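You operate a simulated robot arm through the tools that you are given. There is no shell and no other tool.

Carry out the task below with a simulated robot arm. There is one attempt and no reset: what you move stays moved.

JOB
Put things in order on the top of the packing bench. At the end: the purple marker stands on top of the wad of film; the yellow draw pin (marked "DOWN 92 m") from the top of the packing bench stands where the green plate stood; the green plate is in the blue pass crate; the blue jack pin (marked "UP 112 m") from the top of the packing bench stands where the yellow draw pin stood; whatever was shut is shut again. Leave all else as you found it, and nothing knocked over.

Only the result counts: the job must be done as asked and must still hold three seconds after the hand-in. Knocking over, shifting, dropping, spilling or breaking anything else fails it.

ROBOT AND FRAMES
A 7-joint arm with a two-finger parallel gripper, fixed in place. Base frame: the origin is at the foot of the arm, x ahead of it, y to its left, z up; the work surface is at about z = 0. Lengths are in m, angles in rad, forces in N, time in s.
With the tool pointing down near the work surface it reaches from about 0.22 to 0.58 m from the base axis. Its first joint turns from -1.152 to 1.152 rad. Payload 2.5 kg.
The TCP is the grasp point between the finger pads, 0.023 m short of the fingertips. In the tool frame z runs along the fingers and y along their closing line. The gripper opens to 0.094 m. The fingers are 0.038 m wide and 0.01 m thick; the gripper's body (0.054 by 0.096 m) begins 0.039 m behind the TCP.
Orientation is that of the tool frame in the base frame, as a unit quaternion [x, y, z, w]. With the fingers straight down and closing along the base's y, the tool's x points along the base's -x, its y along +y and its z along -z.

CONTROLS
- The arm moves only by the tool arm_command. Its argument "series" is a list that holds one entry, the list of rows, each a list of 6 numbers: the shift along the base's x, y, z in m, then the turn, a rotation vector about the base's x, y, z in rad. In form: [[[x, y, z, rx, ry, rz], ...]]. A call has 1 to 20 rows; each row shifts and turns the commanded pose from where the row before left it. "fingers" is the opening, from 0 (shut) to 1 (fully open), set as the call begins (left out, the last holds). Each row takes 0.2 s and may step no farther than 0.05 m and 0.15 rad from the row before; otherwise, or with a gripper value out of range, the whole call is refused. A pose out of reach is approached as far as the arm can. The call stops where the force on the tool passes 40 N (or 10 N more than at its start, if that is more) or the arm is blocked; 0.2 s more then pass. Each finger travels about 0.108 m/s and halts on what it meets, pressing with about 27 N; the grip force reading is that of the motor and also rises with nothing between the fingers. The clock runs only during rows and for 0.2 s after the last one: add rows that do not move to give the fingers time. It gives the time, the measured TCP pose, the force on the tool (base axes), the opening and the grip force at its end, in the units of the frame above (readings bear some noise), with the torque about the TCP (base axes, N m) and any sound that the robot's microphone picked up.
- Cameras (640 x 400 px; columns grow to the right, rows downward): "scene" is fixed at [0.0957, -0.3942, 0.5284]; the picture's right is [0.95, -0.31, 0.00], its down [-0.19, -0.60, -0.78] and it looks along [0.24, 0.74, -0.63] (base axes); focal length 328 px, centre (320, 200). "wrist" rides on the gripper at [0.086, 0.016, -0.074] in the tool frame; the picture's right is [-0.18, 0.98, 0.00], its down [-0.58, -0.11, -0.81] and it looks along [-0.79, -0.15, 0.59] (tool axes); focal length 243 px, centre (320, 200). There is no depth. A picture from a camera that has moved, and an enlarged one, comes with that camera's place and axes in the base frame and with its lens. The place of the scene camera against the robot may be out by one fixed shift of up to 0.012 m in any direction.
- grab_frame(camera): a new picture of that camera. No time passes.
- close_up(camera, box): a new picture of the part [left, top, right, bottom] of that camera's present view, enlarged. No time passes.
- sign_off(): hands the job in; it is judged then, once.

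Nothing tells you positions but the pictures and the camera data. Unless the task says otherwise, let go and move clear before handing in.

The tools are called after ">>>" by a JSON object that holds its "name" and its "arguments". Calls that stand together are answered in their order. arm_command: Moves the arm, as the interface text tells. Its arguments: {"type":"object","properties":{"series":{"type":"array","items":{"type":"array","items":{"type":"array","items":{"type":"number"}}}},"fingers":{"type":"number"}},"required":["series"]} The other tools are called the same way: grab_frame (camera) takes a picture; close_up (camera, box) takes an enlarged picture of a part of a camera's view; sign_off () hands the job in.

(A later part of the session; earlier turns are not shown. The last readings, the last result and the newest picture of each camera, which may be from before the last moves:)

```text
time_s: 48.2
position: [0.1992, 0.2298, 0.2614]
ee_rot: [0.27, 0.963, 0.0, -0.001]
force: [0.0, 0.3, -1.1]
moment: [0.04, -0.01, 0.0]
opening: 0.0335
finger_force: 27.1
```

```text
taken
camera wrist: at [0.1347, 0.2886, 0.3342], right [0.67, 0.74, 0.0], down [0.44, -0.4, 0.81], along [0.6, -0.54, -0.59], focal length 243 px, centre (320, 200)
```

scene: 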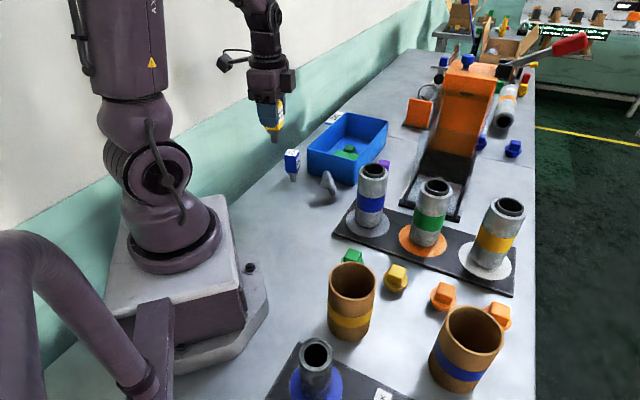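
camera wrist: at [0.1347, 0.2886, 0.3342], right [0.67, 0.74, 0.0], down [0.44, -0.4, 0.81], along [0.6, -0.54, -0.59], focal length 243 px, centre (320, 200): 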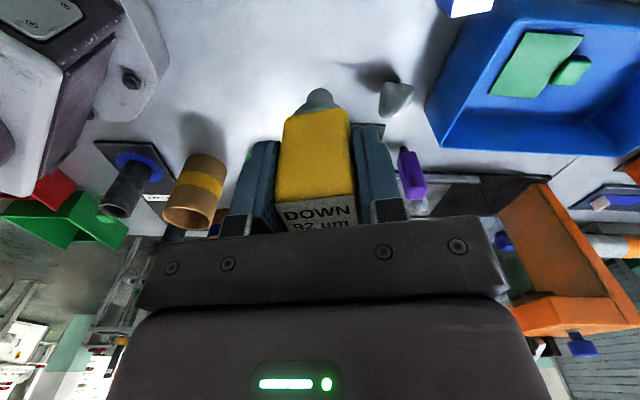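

Over the target; small correction and descend, slowing near the bench.

>>> {"name": "arm_command", "arguments": {"series": [[[0.001, 0.0018, -0.03, 0, 0, 0], [0, 0, -0.04, 0, 0, 0], [0, 0, -0.04, 0, 0, 0], [0, 0, -0.04, 0, 0, 0], [0, 0, -0.025, 0, 0, 0], [0, 0, -0.01, 0, 0, 0], [0, 0, 0, 0, 0, 0]]]}}

>>> {"name": "close_up", "arguments": {"camera": "scene", "box": [240, 110, 340, 220]}}

```text
time_s: 49.8
position: [0.2021, 0.2329, 0.0758]
ee_rot: [0.27, 0.963, -0.001, 0.0]
force: [0.4, 0.9, -0.6]
moment: [0.03, 0.01, 0.01]
opening: 0.0338
finger_force: 27.9
```

```text
3.64 times, centred on (290, 165) of scene
camera zoom: at [0.0957, -0.3942, 0.5284], right [0.95, -0.31, 0.0], down [-0.19, -0.6, -0.78], along [0.24, 0.74, -0.63], focal length 1192 px, centre (429, 327)
```

zoom: 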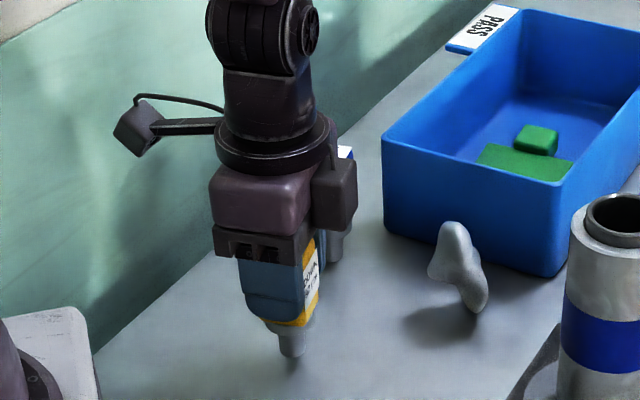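

>>> {"name": "arm_command", "arguments": {"series": [[[0, 0, -0.003, 0, 0, 0], [0, 0, 0, 0, 0, 0]]]}}

>>> {"name": "arm_command", "arguments": {"series": [[[0, 0, -0.0015, 0, 0, 0], [0, 0, 0, 0, 0, 0]]]}}

```text
time_s: 50.4
position: [0.2021, 0.2334, 0.0722]
ee_rot: [0.27, 0.963, 0.0, 0.0]
force: [0.2, 1.1, -1.1]
moment: [-0.05, -0.03, 0.01]
opening: 0.0335
finger_force: 27.3
```

```text
time_s: 51.0
position: [0.2016, 0.2316, 0.0721]
ee_rot: [0.271, 0.963, 0.0, 0.0]
force: [-0.7, 0.0, -1.1]
moment: [-0.02, -0.02, 0.01]
opening: 0.0338
finger_force: 27.2
```

>>> {"name": "arm_command", "arguments": {"series": [[[-0.001, -0.0005, 0, 0, 0, 0], [0, 0, -0.0015, 0, 0, 0], [0, 0, 0, 0, 0, 0]]]}}

>>> {"name": "arm_command", "arguments": {"series": [[[0, 0, -0.0012, 0, 0, 0], [0, 0, 0, 0, 0, 0]]]}}

```text
time_s: 51.8
position: [0.1993, 0.2313, 0.0691]
ee_rot: [0.271, 0.963, 0.0, 0.0]
force: [-0.3, -1.8, 2.7]
moment: [-0.08, 0.03, 0.0]
opening: 0.0337
finger_force: 26.6
```

```text
time_s: 52.4
position: [0.2003, 0.2337, 0.0689]
ee_rot: [0.271, 0.963, 0.001, 0.0]
force: [-3.2, -3.4, 26.3]
moment: [-0.24, 0.23, 0.03]
opening: 0.0337
finger_force: 26.9
```

Contact with the bench. I'll back off 1.1 mm so that it rests lightly, then open.

>>> {"name": "arm_command", "arguments": {"series": [[[0, 0, 0.0011, 0, 0, 0], [0, 0, 0, 0, 0, 0]]]}}

>>> {"name": "arm_command", "arguments": {"series": [[[0, 0, 0, 0, 0, 0], [0, 0, 0, 0, 0, 0], [0, 0, 0, 0, 0, 0]]], "fingers": 0.45}}

>>> {"name": "close_up", "arguments": {"camera": "scene", "box": [240, 110, 340, 220]}}

>>> {"name": "close_up", "arguments": {"camera": "wrist", "box": [220, 80, 420, 240]}}

```text
time_s: 53.0
position: [0.2005, 0.2321, 0.0699]
ee_rot: [0.271, 0.963, 0.0, 0.0]
force: [-0.2, 0.1, -0.6]
moment: [0.0, -0.02, 0.0]
opening: 0.0334
finger_force: 26.4
```

```text
time_s: 53.8
position: [0.2008, 0.231, 0.0695]
ee_rot: [0.27, 0.963, 0.0, 0.0]
force: [-0.8, -0.8, 0.0]
moment: [-0.01, -0.02, 0.01]
opening: 0.0422
finger_force: 0.0
```

```text
3.64 times, centred on (290, 165) of scene
camera zoom: at [0.0957, -0.3942, 0.5284], right [0.95, -0.31, 0.0], down [-0.19, -0.6, -0.78], along [0.24, 0.74, -0.63], focal length 1192 px, centre (429, 327)
```

zoom: 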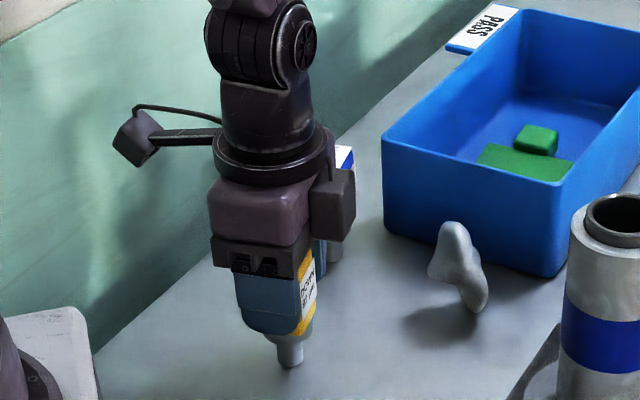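

```text
2.50 times, centred on (320, 160) of wrist
camera zoom: at [0.1355, 0.2897, 0.143], right [0.67, 0.74, 0.0], down [0.44, -0.4, 0.81], along [0.6, -0.54, -0.59], focal length 606 px, centre (320, 300)
```

zoom: 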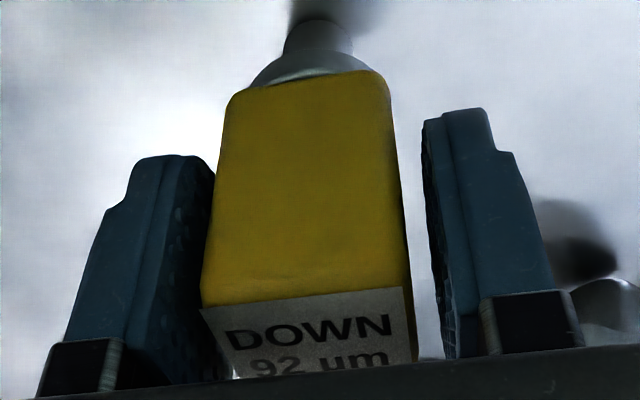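

The yellow pin stands upright on its own. Opening more and rising straight up.

>>> {"name": "arm_command", "arguments": {"series": [[[0, 0, 0, 0, 0, 0], [0, 0, 0, 0, 0, 0], [0, 0, 0, 0, 0, 0]]], "fingers": 0.75}}

>>> {"name": "arm_command", "arguments": {"series": [[[0, 0, 0.01, 0, 0, 0], [0, 0, 0.03, 0, 0, 0], [0, 0, 0.04, 0, 0, 0], [0, 0, 0.03, 0, 0, 0], [0, 0, 0, 0, 0, 0]]]}}

>>> {"name": "close_up", "arguments": {"camera": "scene", "box": [240, 110, 340, 220]}}

>>> {"name": "grab_frame", "arguments": {"camera": "wrist"}}

```text
time_s: 54.6
position: [0.2016, 0.2313, 0.069]
ee_rot: [0.27, 0.963, 0.0, 0.0]
force: [0.1, 0.7, 1.0]
moment: [-0.03, -0.01, 0.03]
opening: 0.0704
finger_force: 0.1
```

```text
time_s: 55.8
position: [0.2029, 0.2297, 0.1808]
ee_rot: [0.271, 0.963, 0.0, 0.0]
force: [-0.2, 0.0, 0.5]
moment: [-0.01, 0.01, -0.02]
opening: 0.0706
finger_force: 0.0
```

```text
3.64 times, centred on (290, 165) of scene
camera zoom: at [0.0957, -0.3942, 0.5284], right [0.95, -0.31, 0.0], down [-0.19, -0.6, -0.78], along [0.24, 0.74, -0.63], focal length 1192 px, centre (429, 327)
```

zoom: 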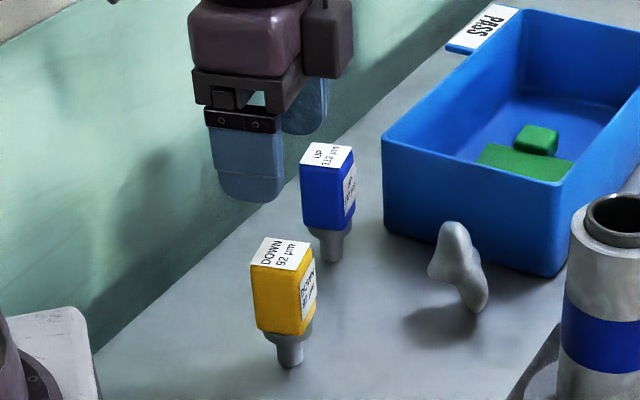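

```text
taken
camera wrist: at [0.1379, 0.2877, 0.2546], right [0.67, 0.74, 0.0], down [0.44, -0.4, 0.81], along [0.6, -0.54, -0.59], focal length 243 px, centre (320, 200)
```

wrist: 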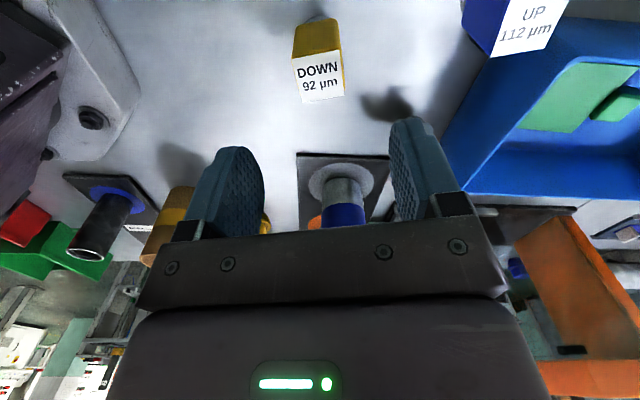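

The yellow draw pin stands where the plate was. Next is the blue jack pin at about (0.258,0.332); I'll hover over it and look.

>>> {"name": "arm_command", "arguments": {"series": [[[0.015, 0.03, 0.01, 0, 0, 0], [0.02, 0.035, 0, 0, 0, 0], [0.02, 0.035, 0, 0, 0, 0], [0, 0, 0, 0, 0, 0]]]}}

>>> {"name": "grab_frame", "arguments": {"camera": "wrist"}}

>>> {"name": "close_up", "arguments": {"camera": "wrist", "box": [260, 0, 400, 130]}}

```text
time_s: 56.8
position: [0.2573, 0.331, 0.1891]
ee_rot: [0.271, 0.963, 0.0, 0.0]
force: [0.8, 0.5, -0.1]
moment: [0.03, 0.03, -0.04]
opening: 0.0703
finger_force: 0.0
```

```text
taken
camera wrist: at [0.1926, 0.3896, 0.2626], right [0.67, 0.74, 0.0], down [0.44, -0.4, 0.81], along [0.6, -0.54, -0.59], focal length 243 px, centre (320, 200)
```

wrist: 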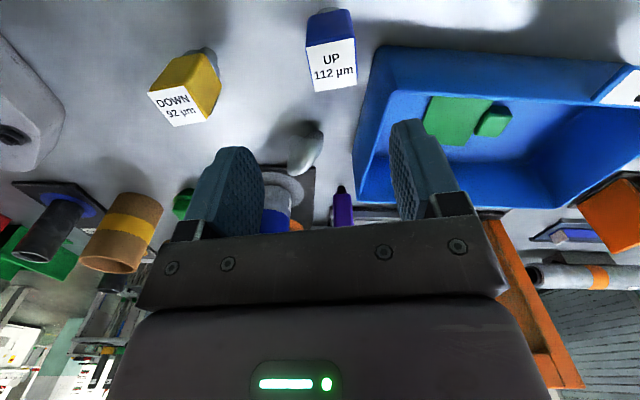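

```text
3.08 times, centred on (330, 65) of wrist
camera zoom: at [0.1926, 0.3896, 0.2626], right [0.67, 0.74, 0.0], down [0.44, -0.4, 0.81], along [0.6, -0.54, -0.59], focal length 746 px, centre (289, 615)
```

zoom: 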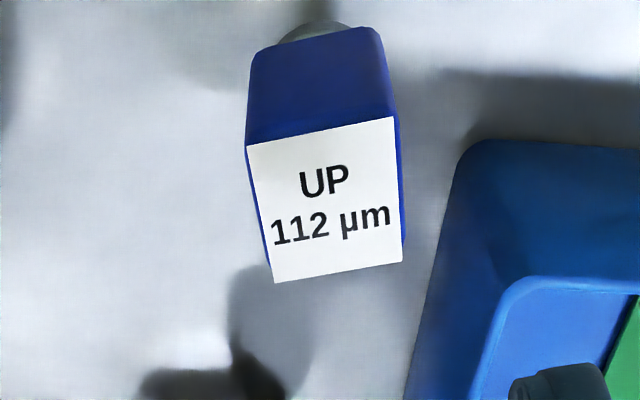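

The blue pin's centre is at (0.258,0.3425), same size and angle as the yellow one. Before descending I'll check the clearance to the wall and crate in the scene view.

>>> {"name": "grab_frame", "arguments": {"camera": "scene"}}

>>> {"name": "close_up", "arguments": {"camera": "scene", "box": [200, 60, 360, 210]}}

```text
taken
```

scene: 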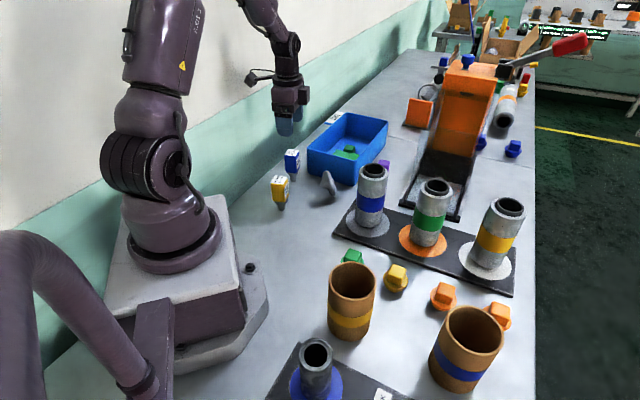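

```text
2.67 times, centred on (280, 135) of scene
camera zoom: at [0.0957, -0.3942, 0.5284], right [0.95, -0.31, 0.0], down [-0.19, -0.6, -0.78], along [0.24, 0.74, -0.63], focal length 874 px, centre (427, 373)
```

zoom: 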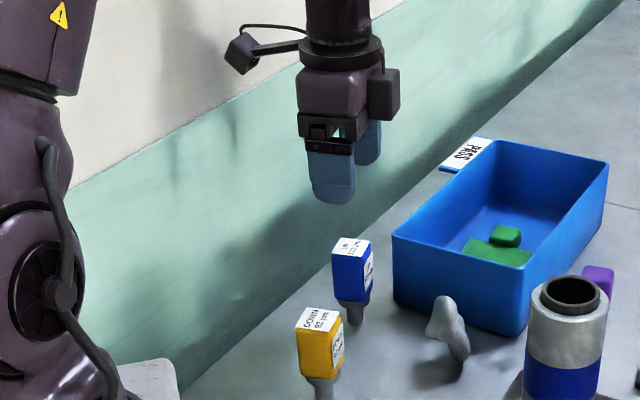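

The wall seems to run right along the bench edge (y ≈ x+0.2), so the wrist camera would be close to it at this yaw. I'll instead grip with yaw +1.016 (closing along 148°), which turns the camera away from the wall.

>>> {"name": "arm_command", "arguments": {"series": [[[0, 0, 0, 0, 0, 0.15], [0, 0, 0, 0, 0, 0.15], [0, 0, 0, 0, 0, 0.15], [0, 0, 0, 0, 0, 0.15], [0, 0, 0, 0, 0, 0.15], [0, 0, 0, 0, 0, 0.15], [0, 0, 0, 0, 0, 0.15], [0, 0, 0, 0, 0, 0.15], [0, 0, 0, 0, 0, 0.15], [0, 0, 0, 0, 0, 0.15], [0.0007, 0.0115, -0.01, 0, 0, 0.065], [0, 0, 0, 0, 0, 0]]], "fingers": 0.6}}

>>> {"name": "grab_frame", "arguments": {"camera": "wrist"}}

>>> {"name": "close_up", "arguments": {"camera": "wrist", "box": [250, 0, 390, 130]}}

>>> {"name": "close_up", "arguments": {"camera": "scene", "box": [200, 60, 360, 210]}}

```text
time_s: 59.4
position: [0.2576, 0.3449, 0.1786]
ee_rot: [-0.487, 0.873, 0.0, 0.0]
force: [-0.2, -0.1, 0.3]
moment: [-0.07, 0.01, 0.0]
opening: 0.0565
finger_force: 0.1
```

```text
taken
camera wrist: at [0.1982, 0.2783, 0.2518], right [-0.74, 0.67, 0.0], down [0.4, 0.44, 0.81], along [0.54, 0.6, -0.59], focal length 243 px, centre (320, 200)
```

wrist: 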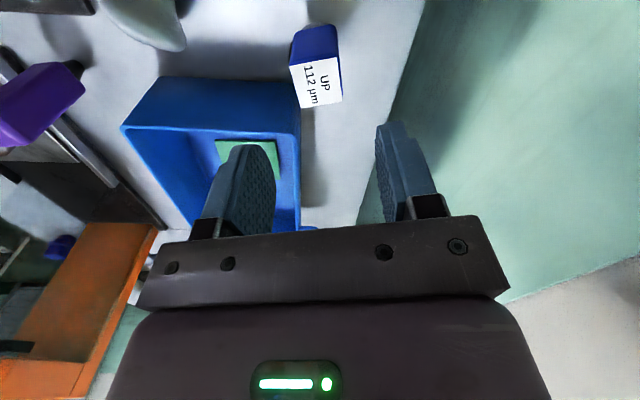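

```text
3.08 times, centred on (320, 65) of wrist
camera zoom: at [0.1982, 0.2783, 0.2518], right [-0.74, 0.67, 0.0], down [0.4, 0.44, 0.81], along [0.54, 0.6, -0.59], focal length 746 px, centre (320, 615)
```

zoom: 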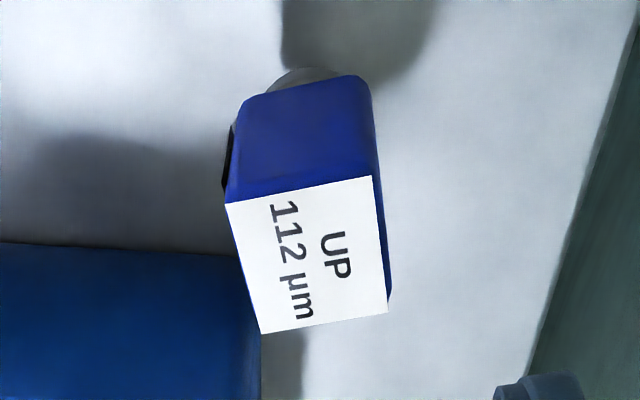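

```text
2.67 times, centred on (280, 135) of scene
camera zoom: at [0.0957, -0.3942, 0.5284], right [0.95, -0.31, 0.0], down [-0.19, -0.6, -0.78], along [0.24, 0.74, -0.63], focal length 874 px, centre (427, 373)
```

zoom: 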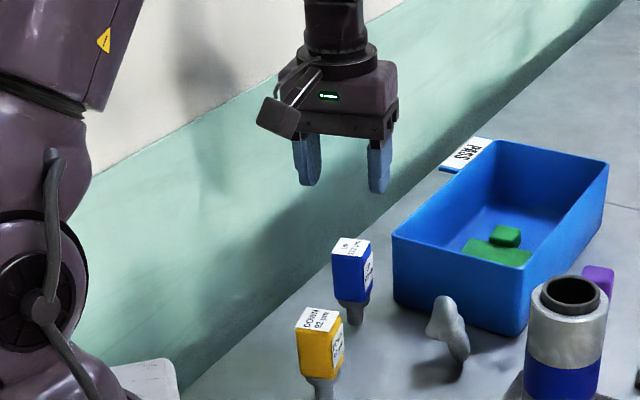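

The pin's centre is confirmed at (0.258,0.3417). I'll make the small correction and descend to z≈0.070.

>>> {"name": "arm_command", "arguments": {"series": [[[0.001, -0.0013, -0.03, 0, 0, 0], [0, 0, -0.03, 0, 0, 0], [0, 0, -0.03, 0, 0, 0], [0, 0, -0.018, 0, 0, 0], [0, 0, 0, 0, 0, 0]]]}}

>>> {"name": "close_up", "arguments": {"camera": "wrist", "box": [200, 60, 440, 240]}}

>>> {"name": "close_up", "arguments": {"camera": "scene", "box": [220, 90, 340, 210]}}

```text
time_s: 60.6
position: [0.2575, 0.342, 0.072]
ee_rot: [-0.486, 0.874, 0.0, 0.0]
force: [-0.1, 0.6, 0.5]
moment: [0.04, 0.06, 0.03]
opening: 0.0567
finger_force: 0.0
```

```text
2.22 times, centred on (320, 150) of wrist
camera zoom: at [0.1989, 0.2764, 0.1457], right [-0.74, 0.67, 0.0], down [0.4, 0.44, 0.81], along [0.54, 0.6, -0.59], focal length 539 px, centre (320, 311)
```

zoom: 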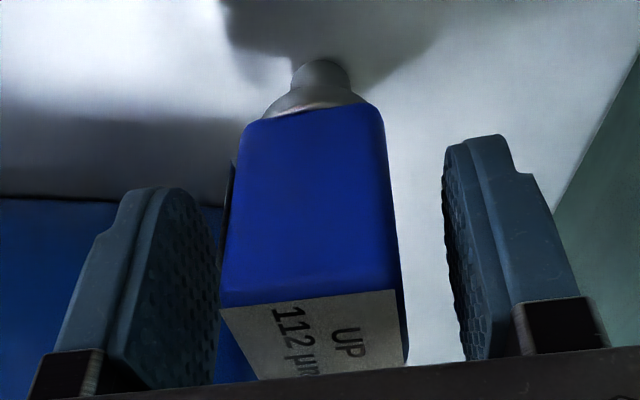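

```text
3.33 times, centred on (280, 150) of scene
camera zoom: at [0.0957, -0.3942, 0.5284], right [0.95, -0.31, 0.0], down [-0.19, -0.6, -0.78], along [0.24, 0.74, -0.63], focal length 1092 px, centre (453, 367)
```

zoom: 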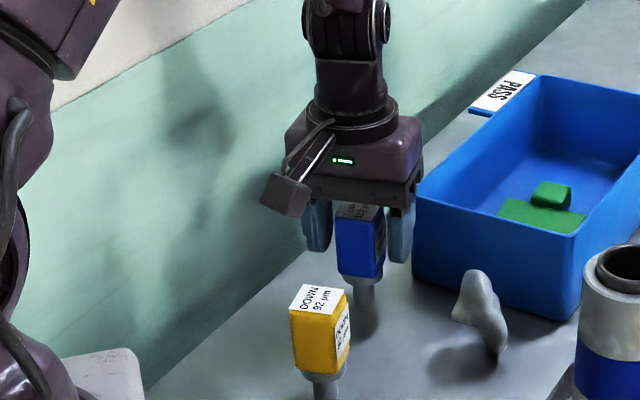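

>>> {"name": "arm_command", "arguments": {"series": [[[0, 0, 0, 0, 0, 0], [0, 0, 0, 0, 0, 0], [0, 0, 0, 0, 0, 0]]], "fingers": 0}}

>>> {"name": "arm_command", "arguments": {"series": [[[0, 0, 0.02, 0, 0, 0], [0, 0, 0.04, 0, 0, 0], [0, 0, 0.045, 0, 0, 0], [0, 0, 0.045, 0, 0, 0], [0, 0, 0.04, 0, 0, 0], [0, 0, 0, 0, 0, 0]]]}}

>>> {"name": "grab_frame", "arguments": {"camera": "scene"}}

```text
time_s: 61.4
position: [0.2571, 0.342, 0.0721]
ee_rot: [-0.487, 0.873, 0.0, 0.0]
force: [0.4, 0.8, -0.6]
moment: [0.01, 0.01, 0.01]
opening: 0.034
finger_force: 27.1
```

```text
time_s: 62.8
position: [0.2586, 0.3432, 0.2614]
ee_rot: [-0.486, 0.874, 0.0, 0.0]
force: [-0.4, -0.4, -0.8]
moment: [-0.01, -0.01, -0.01]
opening: 0.0334
finger_force: 27.1
```

```text
taken
```

scene: 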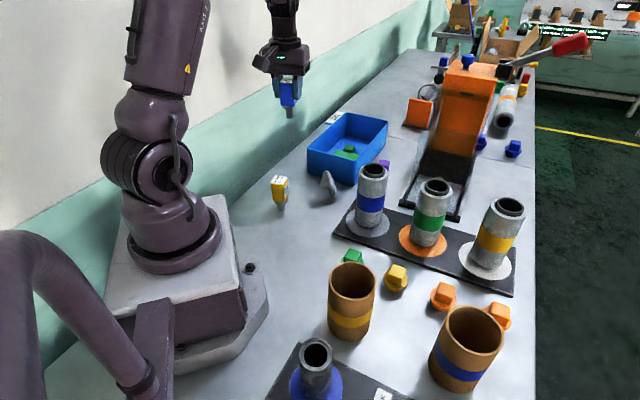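

The blue pin is up. I'll carry it to the yellow pin's old place (0.300,−0.181), turning the tool back to −0.553 on the way.

>>> {"name": "arm_command", "arguments": {"series": [[[0.0035, -0.0437, 0, 0, 0, -0.1307], [0.0035, -0.0437, 0, 0, 0, -0.1307], [0.0035, -0.0437, 0, 0, 0, -0.1307], [0.0035, -0.0437, 0, 0, 0, -0.1307], [0.0035, -0.0437, 0, 0, 0, -0.1307], [0.0035, -0.0437, 0, 0, 0, -0.1307], [0.0035, -0.0437, 0, 0, 0, -0.1307], [0.0035, -0.0437, 0, 0, 0, -0.1307], [0.0035, -0.0437, 0, 0, 0, -0.1307], [0.0035, -0.0437, 0, 0, 0, -0.1307], [0.0035, -0.0437, 0, 0, 0, -0.1307], [0.0035, -0.0437, 0, 0, 0, -0.1307], [0, 0, 0, 0, 0, 0], [0, 0, 0, 0, 0, 0]]]}}

>>> {"name": "grab_frame", "arguments": {"camera": "scene"}}

>>> {"name": "grab_frame", "arguments": {"camera": "wrist"}}

```text
time_s: 65.8
position: [0.2974, -0.1834, 0.2597]
ee_rot: [0.273, 0.962, 0.0, 0.0]
force: [-0.3, 0.4, -2.1]
moment: [-0.01, -0.02, -0.01]
opening: 0.0335
finger_force: 27.0
```

```text
taken
```

scene: 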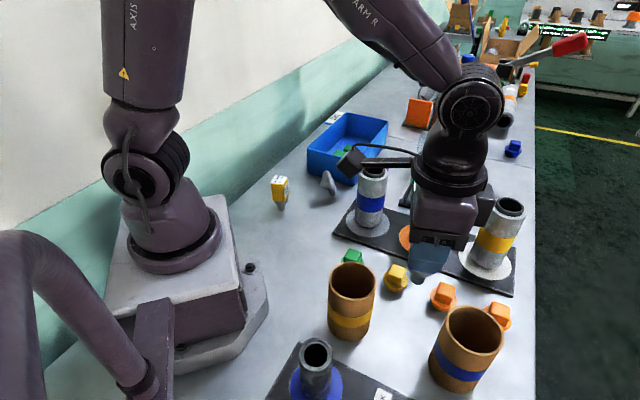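

```text
taken
camera wrist: at [0.2342, -0.124, 0.3332], right [0.67, 0.74, 0.0], down [0.44, -0.4, 0.81], along [0.6, -0.54, -0.59], focal length 243 px, centre (320, 200)
```

wrist: 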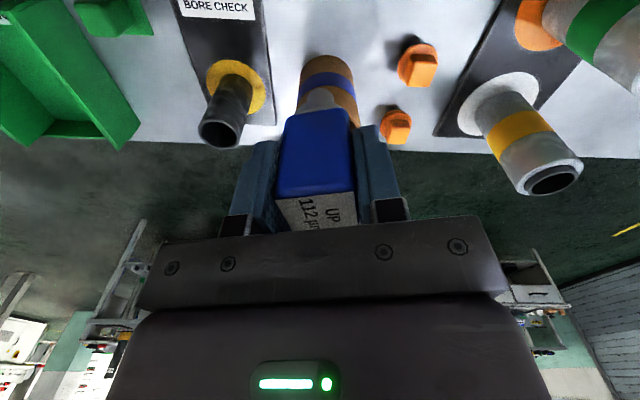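

Positioned above; camera-derived TCP is (0.299,−0.183), so I'll correct by (+1.3,+2.0) mm and descend between the cores.

>>> {"name": "arm_command", "arguments": {"series": [[[0.0013, 0.002, -0.03, 0, 0, 0], [0, 0, -0.03, 0, 0, 0], [0, 0, 0, 0, 0, 0]]]}}

>>> {"name": "close_up", "arguments": {"camera": "scene", "box": [300, 220, 520, 400]}}

>>> {"name": "grab_frame", "arguments": {"camera": "wrist"}}

```text
time_s: 66.6
position: [0.2999, -0.179, 0.1991]
ee_rot: [0.273, 0.962, -0.001, 0.001]
force: [0.4, -0.3, -1.2]
moment: [-0.02, 0.02, 0.0]
opening: 0.0338
finger_force: 27.4
```

```text
2.22 times, centred on (410, 310) of scene
camera zoom: at [0.0957, -0.3942, 0.5284], right [0.95, -0.31, 0.0], down [-0.19, -0.6, -0.78], along [0.24, 0.74, -0.63], focal length 728 px, centre (120, -44)
```

zoom: 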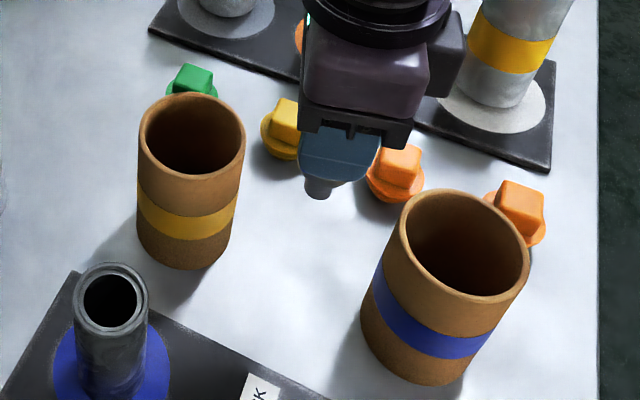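

```text
taken
camera wrist: at [0.2351, -0.1216, 0.2724], right [0.67, 0.74, 0.0], down [0.44, -0.4, 0.81], along [0.6, -0.54, -0.59], focal length 243 px, centre (320, 200)
```

wrist: 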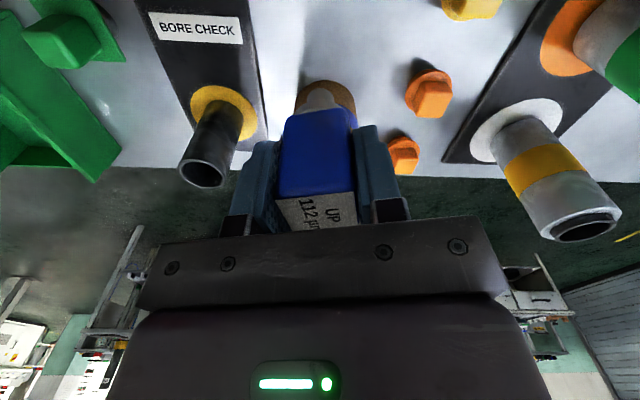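

>>> {"name": "arm_command", "arguments": {"series": [[[0, 0, -0.04, 0, 0, 0], [0, 0, -0.04, 0, 0, 0], [0, 0, -0.03, 0, 0, 0], [0, 0, -0.01, 0, 0, 0], [0, 0, 0, 0, 0, 0]]]}}

>>> {"name": "close_up", "arguments": {"camera": "scene", "box": [300, 220, 520, 400]}}

```text
time_s: 67.8
position: [0.301, -0.1797, 0.0786]
ee_rot: [0.273, 0.962, 0.0, 0.0]
force: [0.2, -0.1, -1.9]
moment: [0.04, -0.03, -0.01]
opening: 0.0335
finger_force: 27.0
```

```text
2.22 times, centred on (410, 310) of scene
camera zoom: at [0.0957, -0.3942, 0.5284], right [0.95, -0.31, 0.0], down [-0.19, -0.6, -0.78], along [0.24, 0.74, -0.63], focal length 728 px, centre (120, -44)
```

zoom: 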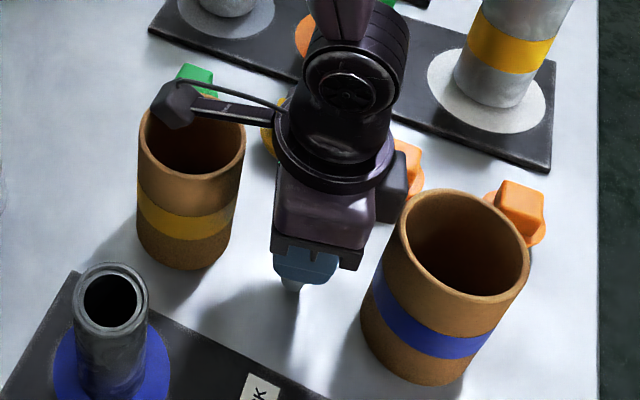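

>>> {"name": "arm_command", "arguments": {"series": [[[0, 0, -0.003, 0, 0, 0], [0, 0, -0.002, 0, 0, 0], [0, 0, 0, 0, 0, 0]]]}}

>>> {"name": "arm_command", "arguments": {"series": [[[0, 0, -0.0015, 0, 0, 0], [0, 0, 0, 0, 0, 0]]]}}

```text
time_s: 68.6
position: [0.3007, -0.1798, 0.0759]
ee_rot: [0.273, 0.962, 0.0, 0.001]
force: [-1.0, -0.1, -1.3]
moment: [-0.02, -0.02, 0.0]
opening: 0.0334
finger_force: 27.0
```

```text
time_s: 69.2
position: [0.3004, -0.1797, 0.0741]
ee_rot: [0.273, 0.962, 0.0, 0.0]
force: [-0.6, 0.0, -0.4]
moment: [0.01, -0.03, -0.01]
opening: 0.0337
finger_force: 26.7
```

>>> {"name": "arm_command", "arguments": {"series": [[[0, 0, -0.0015, 0, 0, 0], [0, 0, 0, 0, 0, 0]]]}}

>>> {"name": "arm_command", "arguments": {"series": [[[0, 0, -0.001, 0, 0, 0], [0, 0, 0, 0, 0, 0]]]}}

```text
time_s: 69.8
position: [0.3004, -0.1811, 0.0726]
ee_rot: [0.273, 0.962, 0.0, -0.001]
force: [0.1, -0.1, -1.1]
moment: [-0.03, -0.01, 0.01]
opening: 0.0334
finger_force: 27.1
```

```text
time_s: 70.4
position: [0.3005, -0.1793, 0.0723]
ee_rot: [0.273, 0.962, 0.0, 0.0]
force: [-6.4, 2.3, 19.9]
moment: [0.24, 0.4, -0.03]
opening: 0.0339
finger_force: 27.2
```

Touchdown. Back off slightly and release.

>>> {"name": "arm_command", "arguments": {"series": [[[0, 0, 0.0009, 0, 0, 0], [0, 0, 0, 0, 0, 0]]]}}

>>> {"name": "arm_command", "arguments": {"series": [[[0, 0, 0, 0, 0, 0], [0, 0, 0, 0, 0, 0], [0, 0, 0, 0, 0, 0]]], "fingers": 0.45}}

>>> {"name": "arm_command", "arguments": {"series": [[[0, 0, 0, 0, 0, 0], [0, 0, 0, 0, 0, 0]]], "fingers": 0.65}}

>>> {"name": "close_up", "arguments": {"camera": "scene", "box": [300, 220, 520, 400]}}

>>> {"name": "close_up", "arguments": {"camera": "wrist", "box": [220, 140, 420, 240]}}

```text
time_s: 71.0
position: [0.3007, -0.1807, 0.0733]
ee_rot: [0.274, 0.962, 0.0, 0.0]
force: [-0.2, 0.0, -0.5]
moment: [0.0, 0.0, -0.01]
opening: 0.0335
finger_force: 26.8
```

```text
time_s: 71.8
position: [0.3004, -0.1802, 0.0731]
ee_rot: [0.274, 0.962, 0.0, 0.0]
force: [-0.2, 0.0, -0.6]
moment: [0.0, -0.03, 0.01]
opening: 0.0422
finger_force: 0.2
```

```text
time_s: 72.4
position: [0.3008, -0.1807, 0.073]
ee_rot: [0.273, 0.962, -0.001, 0.0]
force: [-0.1, 1.1, 0.2]
moment: [-0.03, -0.01, -0.02]
opening: 0.0615
finger_force: 0.1
```

```text
2.22 times, centred on (410, 310) of scene
camera zoom: at [0.0957, -0.3942, 0.5284], right [0.95, -0.31, 0.0], down [-0.19, -0.6, -0.78], along [0.24, 0.74, -0.63], focal length 728 px, centre (120, -44)
```

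zoom: 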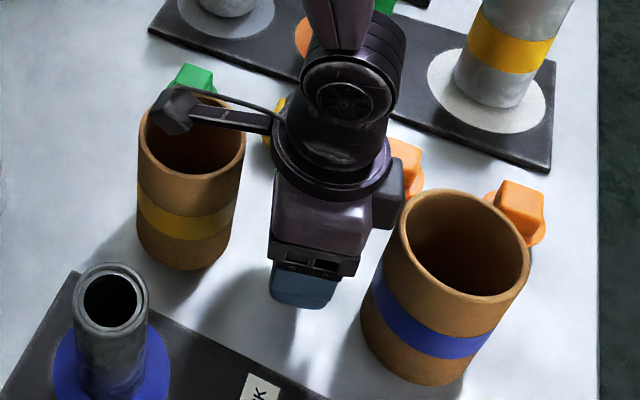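

```text
3.20 times, centred on (320, 190) of wrist
camera zoom: at [0.2361, -0.1217, 0.1465], right [0.67, 0.74, 0.0], down [0.44, -0.4, 0.81], along [0.6, -0.54, -0.59], focal length 776 px, centre (320, 232)
```

zoom: 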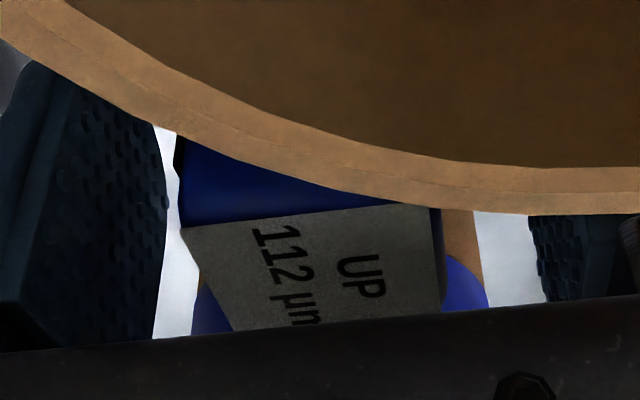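

The blue pin stands free. Rising straight up.

>>> {"name": "arm_command", "arguments": {"series": [[[0, 0, 0.01, 0, 0, 0], [0, 0, 0.03, 0, 0, 0], [0, 0, 0.045, 0, 0, 0], [0, 0, 0.045, 0, 0, 0], [0, 0, 0.045, 0, 0, 0], [0, 0, 0, 0, 0, 0]]]}}

>>> {"name": "close_up", "arguments": {"camera": "scene", "box": [300, 220, 520, 400]}}

>>> {"name": "grab_frame", "arguments": {"camera": "wrist"}}

```text
time_s: 73.8
position: [0.3012, -0.1805, 0.2487]
ee_rot: [0.273, 0.962, 0.0, 0.0]
force: [-0.4, 0.5, -0.5]
moment: [0.0, -0.01, 0.01]
opening: 0.061
finger_force: 0.0
```

```text
2.22 times, centred on (410, 310) of scene
camera zoom: at [0.0957, -0.3942, 0.5284], right [0.95, -0.31, 0.0], down [-0.19, -0.6, -0.78], along [0.24, 0.74, -0.63], focal length 728 px, centre (120, -44)
```

zoom: 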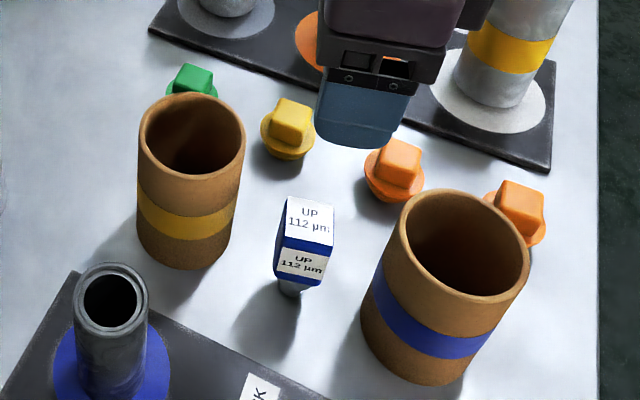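

```text
taken
camera wrist: at [0.2358, -0.123, 0.3221], right [0.67, 0.74, 0.0], down [0.44, -0.4, 0.81], along [0.6, -0.54, -0.59], focal length 243 px, centre (320, 200)
```

wrist: 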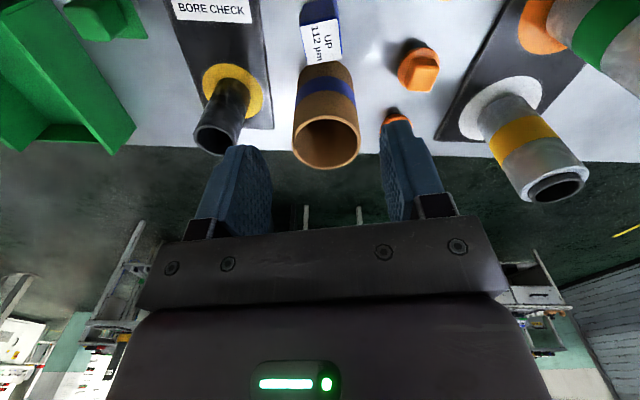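

The blue jack pin stands in the yellow pin's place. Now for the marker I need the wad's top shape: I'll turn to yaw +90° and tilt the camera up for a near-horizontal side view of the wad.

>>> {"name": "arm_command", "arguments": {"series": [[[-0.0021, 0.0187, 0, 0, 0, 0.1416], [-0.0021, 0.0187, 0, 0, 0, 0.1416], [-0.0021, 0.0187, 0, 0, 0, 0.1416], [-0.0021, 0.0187, 0, 0, 0, 0.1416], [-0.0021, 0.0187, 0, 0, 0, 0.1416], [-0.0021, 0.0187, 0, 0, 0, 0.1416], [-0.0021, 0.0187, 0, 0, 0, 0.1416], [-0.0021, 0.0187, 0, 0, 0, 0.1416], [-0.0021, 0.0187, 0, 0, 0, 0.1416], [-0.0021, 0.0187, 0, 0, 0, 0.1416], [-0.0021, 0.0187, 0, 0, 0, 0.1416], [-0.0021, 0.0187, 0, 0, 0, 0.1416], [-0.0021, 0.0187, 0, 0, 0, 0.1416], [-0.0021, 0.0187, 0, 0, 0, 0.1416], [-0.0021, 0.0187, 0, 0, 0, 0.1416], [0, 0, 0, 0.13, 0, 0], [0, 0, 0, 0.13, 0, 0], [0, 0, 0, 0.13, 0, 0], [0, 0, 0, 0.13, 0, 0], [0, 0, 0, 0, 0, 0]]]}}

>>> {"name": "grab_frame", "arguments": {"camera": "wrist"}}

>>> {"name": "grab_frame", "arguments": {"camera": "scene"}}

```text
time_s: 78.0
position: [0.2681, 0.1001, 0.2481]
ee_rot: [-0.683, 0.683, 0.182, 0.183]
force: [0.3, -0.3, -0.4]
moment: [0.02, 0.01, -0.02]
opening: 0.0612
finger_force: 0.0
```

```text
taken
camera wrist: at [0.2533, -0.0124, 0.2688], right [-0.98, 0.16, 0.09], down [0.11, 0.1, 0.99], along [0.15, 0.98, -0.12], focal length 243 px, centre (320, 200)
```

wrist: 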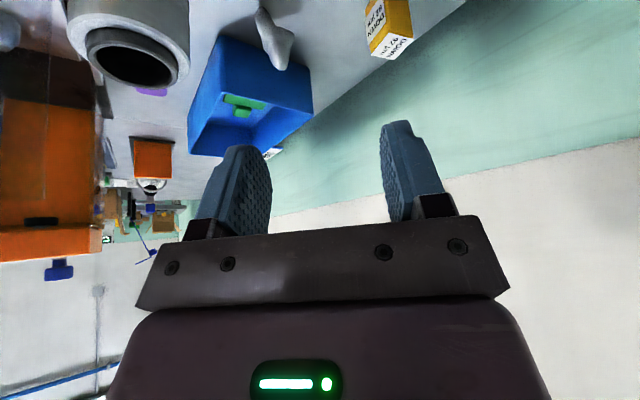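

```text
taken
```

scene: 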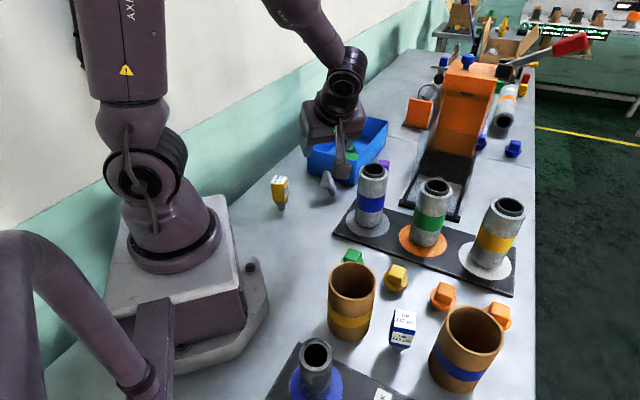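

>>> {"name": "arm_command", "arguments": {"series": [[[0, 0, -0.04, 0, 0, 0], [0, 0, -0.04, 0, 0, 0], [0, 0, -0.04, 0, 0, 0], [0, 0, 0, 0, 0, 0]]]}}

>>> {"name": "grab_frame", "arguments": {"camera": "wrist"}}

>>> {"name": "close_up", "arguments": {"camera": "wrist", "box": [190, 60, 330, 200]}}

>>> {"name": "close_up", "arguments": {"camera": "scene", "box": [260, 100, 420, 260]}}

```text
time_s: 79.0
position: [0.2686, 0.102, 0.1274]
ee_rot: [0.683, -0.683, -0.181, -0.183]
force: [0.4, -0.4, 0.5]
moment: [-0.01, 0.02, 0.02]
opening: 0.0608
finger_force: 0.1
```

```text
taken
camera wrist: at [0.2527, -0.0116, 0.1477], right [-0.98, 0.16, 0.09], down [0.11, 0.1, 0.99], along [0.15, 0.98, -0.12], focal length 243 px, centre (320, 200)
```

wrist: 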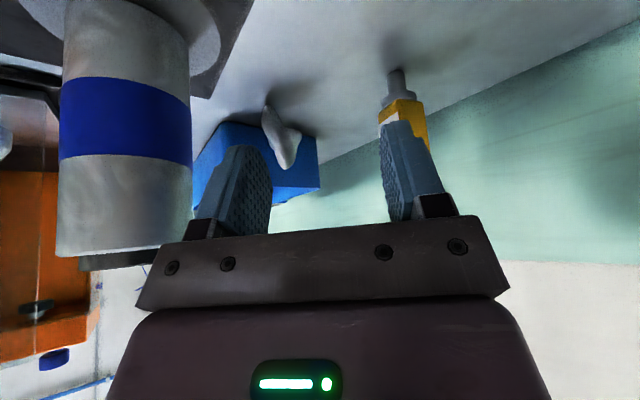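

```text
2.86 times, centred on (260, 130) of wrist
camera zoom: at [0.2527, -0.0116, 0.1477], right [-0.98, 0.16, 0.09], down [0.11, 0.1, 0.99], along [0.15, 0.98, -0.12], focal length 693 px, centre (491, 400)
```

zoom: 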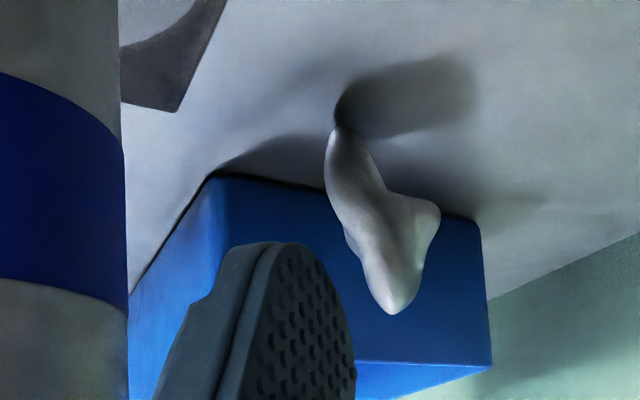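

```text
2.50 times, centred on (340, 180) of scene
camera zoom: at [0.0957, -0.3942, 0.5284], right [0.95, -0.31, 0.0], down [-0.19, -0.6, -0.78], along [0.24, 0.74, -0.63], focal length 819 px, centre (270, 250)
```

zoom: 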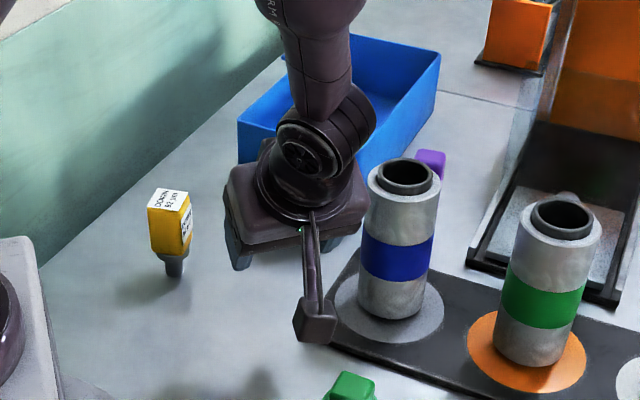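

From the side the lump stands on a tiny foot with a pointed top – nothing could stand on it naturally. The iridescent flat-topped slug on the press's stage (behind the clear guard with the dark knob) could instead be the wad of film. I'll go look at the press closely.

>>> {"name": "arm_command", "arguments": {"series": [[[0, 0, 0.045, 0, 0, 0], [0, 0, 0.045, -0.13, 0, 0], [0, 0, 0.04, -0.13, 0, 0], [0, 0, 0, -0.13, 0, 0], [0, 0, 0, -0.13, 0, 0], [0.015, 0.007, 0, 0, 0, -0.15], [0.015, 0.007, 0, 0, 0, -0.15], [0.015, 0.007, 0, 0, 0, -0.15], [0.015, 0.007, 0, 0, 0, -0.15], [0.015, 0.007, 0, 0, 0, -0.15], [0.015, 0.007, 0, 0, 0, -0.15], [0.015, 0.007, 0, 0, 0, -0.15], [0.015, 0.007, 0, 0, 0, -0.15], [0.015, 0.007, 0, 0, 0, -0.15], [0.015, 0.007, 0, 0, 0, -0.15], [0.01, 0, 0, 0, 0, -0.07]]]}}

>>> {"name": "grab_frame", "arguments": {"camera": "wrist"}}

>>> {"name": "close_up", "arguments": {"camera": "wrist", "box": [220, 40, 420, 220]}}

```text
time_s: 82.4
position: [0.4273, 0.1694, 0.2581]
ee_rot: [0.001, 1.0, 0.0, 0.0]
force: [0.8, 0.0, 0.1]
moment: [0.01, -0.01, 0.01]
opening: 0.0609
finger_force: 0.1
```

```text
taken
camera wrist: at [0.3417, 0.1858, 0.3317], right [0.19, 0.98, 0.0], down [0.58, -0.11, 0.81], along [0.79, -0.15, -0.59], focal length 243 px, centre (320, 200)
```

wrist: 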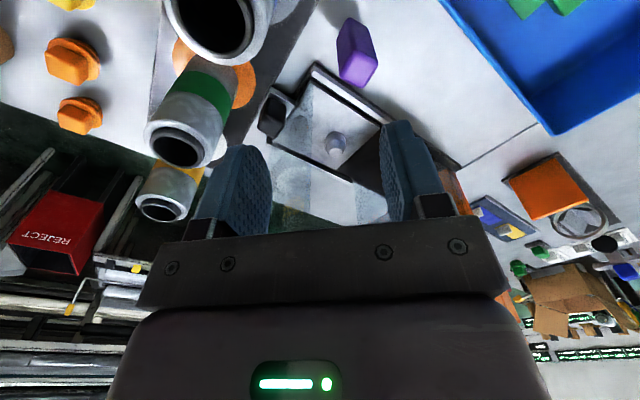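

```text
2.22 times, centred on (320, 130) of wrist
camera zoom: at [0.3417, 0.1858, 0.3317], right [0.19, 0.98, 0.0], down [0.58, -0.11, 0.81], along [0.79, -0.15, -0.59], focal length 539 px, centre (320, 356)
```

zoom: 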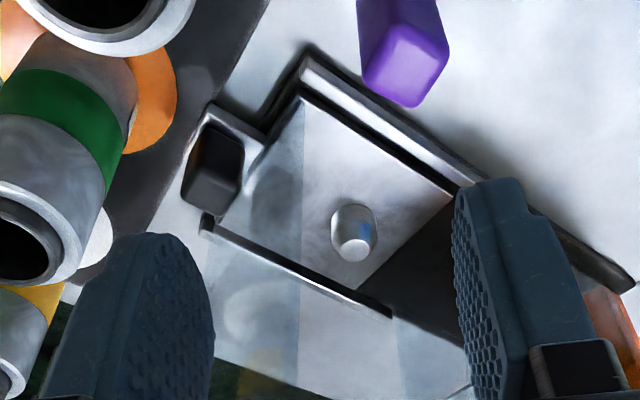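

>>> {"name": "close_up", "arguments": {"camera": "wrist", "box": [240, 60, 390, 180]}}

>>> {"name": "close_up", "arguments": {"camera": "wrist", "box": [250, 80, 310, 140]}}

>>> {"name": "close_up", "arguments": {"camera": "wrist", "box": [310, 120, 360, 170]}}

>>> {"name": "close_up", "arguments": {"camera": "wrist", "box": [260, 140, 400, 230]}}

```text
3.33 times, centred on (315, 120) of wrist
camera zoom: at [0.3417, 0.1858, 0.3317], right [0.19, 0.98, 0.0], down [0.58, -0.11, 0.81], along [0.79, -0.15, -0.59], focal length 809 px, centre (337, 467)
```

zoom: 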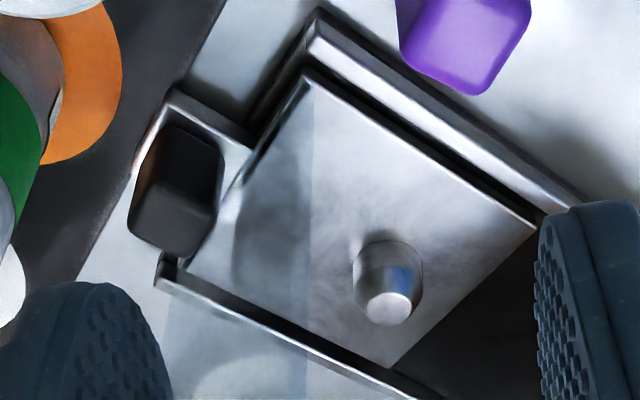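

```text
6.67 times, centred on (280, 110) of wrist
camera zoom: at [0.3417, 0.1858, 0.3317], right [0.19, 0.98, 0.0], down [0.58, -0.11, 0.81], along [0.79, -0.15, -0.59], focal length 1618 px, centre (587, 800)
```

zoom: 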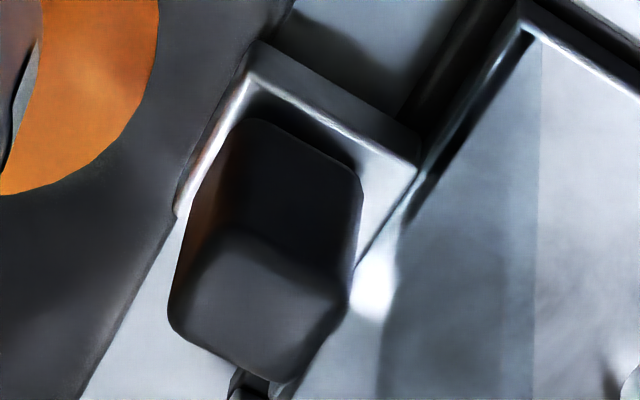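

```text
8.00 times, centred on (335, 145) of wrist
camera zoom: at [0.3417, 0.1858, 0.3317], right [0.19, 0.98, 0.0], down [0.58, -0.11, 0.81], along [0.79, -0.15, -0.59], focal length 1941 px, centre (200, 640)
```

zoom: 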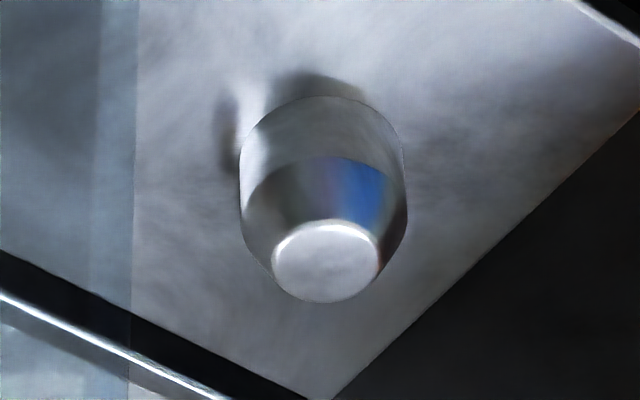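

```text
4.44 times, centred on (330, 185) of wrist
camera zoom: at [0.3417, 0.1858, 0.3317], right [0.19, 0.98, 0.0], down [0.58, -0.11, 0.81], along [0.79, -0.15, -0.59], focal length 1078 px, centre (276, 267)
```

zoom: 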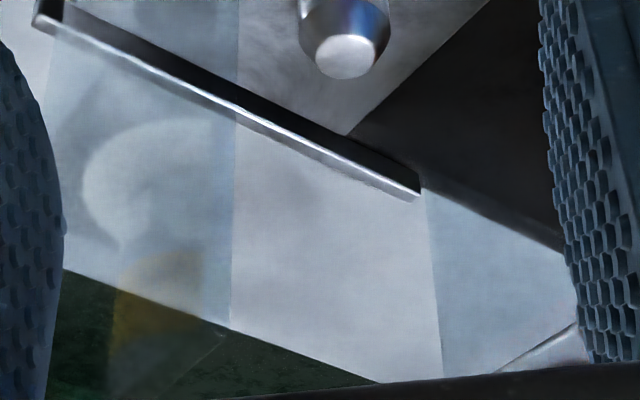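

The post on the press stage is plainly a polished metal locating spigot, so the crumpled lump remains the only wad. I'll take close high-resolution views of its very top from several sides.

>>> {"name": "arm_command", "arguments": {"series": [[[-0.009, 0.008, 0, 0, 0, 0.15], [-0.009, 0.008, 0, 0, 0, 0.15], [-0.009, 0.008, 0, 0, 0, 0.15], [-0.009, 0.008, 0, 0, 0, 0.15], [-0.009, 0.008, 0, 0, 0, 0.15], [-0.009, 0.008, 0, 0, 0, 0.15], [-0.009, 0.008, 0, 0, 0, 0.15], [-0.009, 0.008, 0, 0, 0, 0.15], [-0.01, 0.008, -0.02, 0, 0, 0.15], [-0.01, 0.008, -0.03, 0, 0, 0.15], [-0.01, 0.006, -0.03, 0, 0, 0.071], [0, 0, 0, 0, 0, 0]]]}}

>>> {"name": "grab_frame", "arguments": {"camera": "wrist"}}

>>> {"name": "close_up", "arguments": {"camera": "wrist", "box": [280, 40, 360, 120]}}

```text
time_s: 85.0
position: [0.3257, 0.2568, 0.1788]
ee_rot: [0.708, -0.706, 0.0, 0.0]
force: [-0.1, -0.5, -1.1]
moment: [-0.01, 0.0, 0.0]
opening: 0.0611
finger_force: 0.0
```

```text
taken
camera wrist: at [0.3109, 0.1695, 0.2512], right [-0.98, 0.18, 0.0], down [0.11, 0.58, 0.81], along [0.15, 0.79, -0.59], focal length 243 px, centre (320, 200)
```

wrist: 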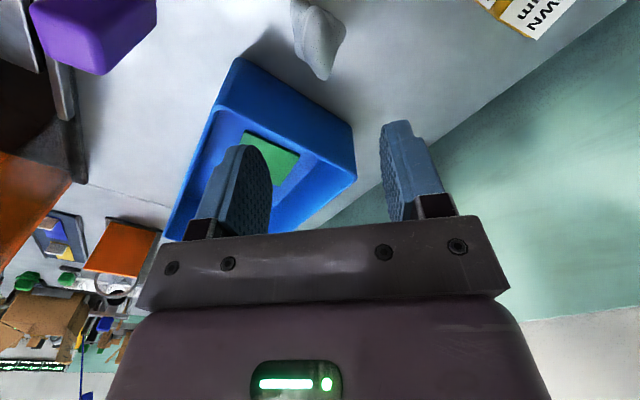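

```text
5.00 times, centred on (320, 80) of wrist
camera zoom: at [0.3109, 0.1695, 0.2512], right [-0.98, 0.18, 0.0], down [0.11, 0.58, 0.81], along [0.15, 0.79, -0.59], focal length 1213 px, centre (320, 800)
```

zoom: 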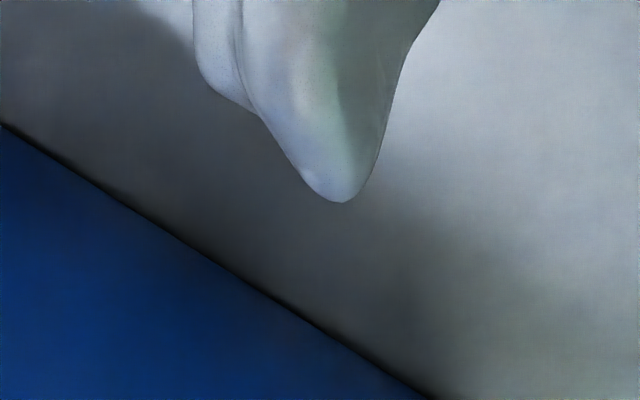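

The lump's top is a rounded tip. Before committing I'll survey the remaining −y area (bins beyond the bore-check plate) for another candidate for the wad of film.

>>> {"name": "arm_command", "arguments": {"series": [[[0, 0, 0.045, 0, 0, 0], [0, 0, 0.045, 0, 0, 0], [0, -0.02, 0.045, 0, 0, -0.13], [-0.005, -0.035, 0.02, 0, 0, -0.13], [-0.005, -0.04, 0, 0, 0, -0.13], [-0.005, -0.04, 0, 0, 0, -0.13], [-0.005, -0.04, 0, 0, 0, -0.13], [-0.005, -0.04, 0, 0, 0, -0.13], [-0.005, -0.04, 0, 0, 0, -0.13], [-0.005, -0.04, 0, 0, 0, -0.13], [-0.005, -0.04, 0, 0, 0, -0.13], [-0.005, -0.04, 0, 0, 0, -0.13], [-0.005, -0.04, 0, 0, 0, -0.13], [-0.005, -0.04, 0, 0, 0, -0.141], [0, -0.02, 0, 0, 0.15, 0], [0, 0, 0, 0, 0.15, 0], [0, 0, 0, 0, 0.15, 0], [0, 0, 0, 0, 0.15, 0], [0, 0, 0, 0, 0, 0]]]}}

>>> {"name": "grab_frame", "arguments": {"camera": "wrist"}}

```text
time_s: 89.0
position: [0.2721, -0.2194, 0.3327]
ee_rot: [0.0, 0.955, 0.0, -0.296]
force: [0.5, 0.2, -0.2]
moment: [0.02, 0.02, 0.0]
opening: 0.0611
finger_force: 0.1
```

```text
taken
camera wrist: at [0.2436, -0.2033, 0.4423], right [0.15, 0.98, -0.1], down [0.94, -0.11, 0.34], along [0.32, -0.15, -0.94], focal length 243 px, centre (320, 200)
```

wrist: 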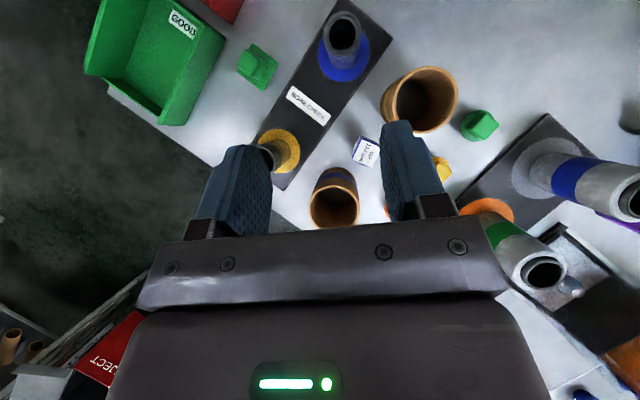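

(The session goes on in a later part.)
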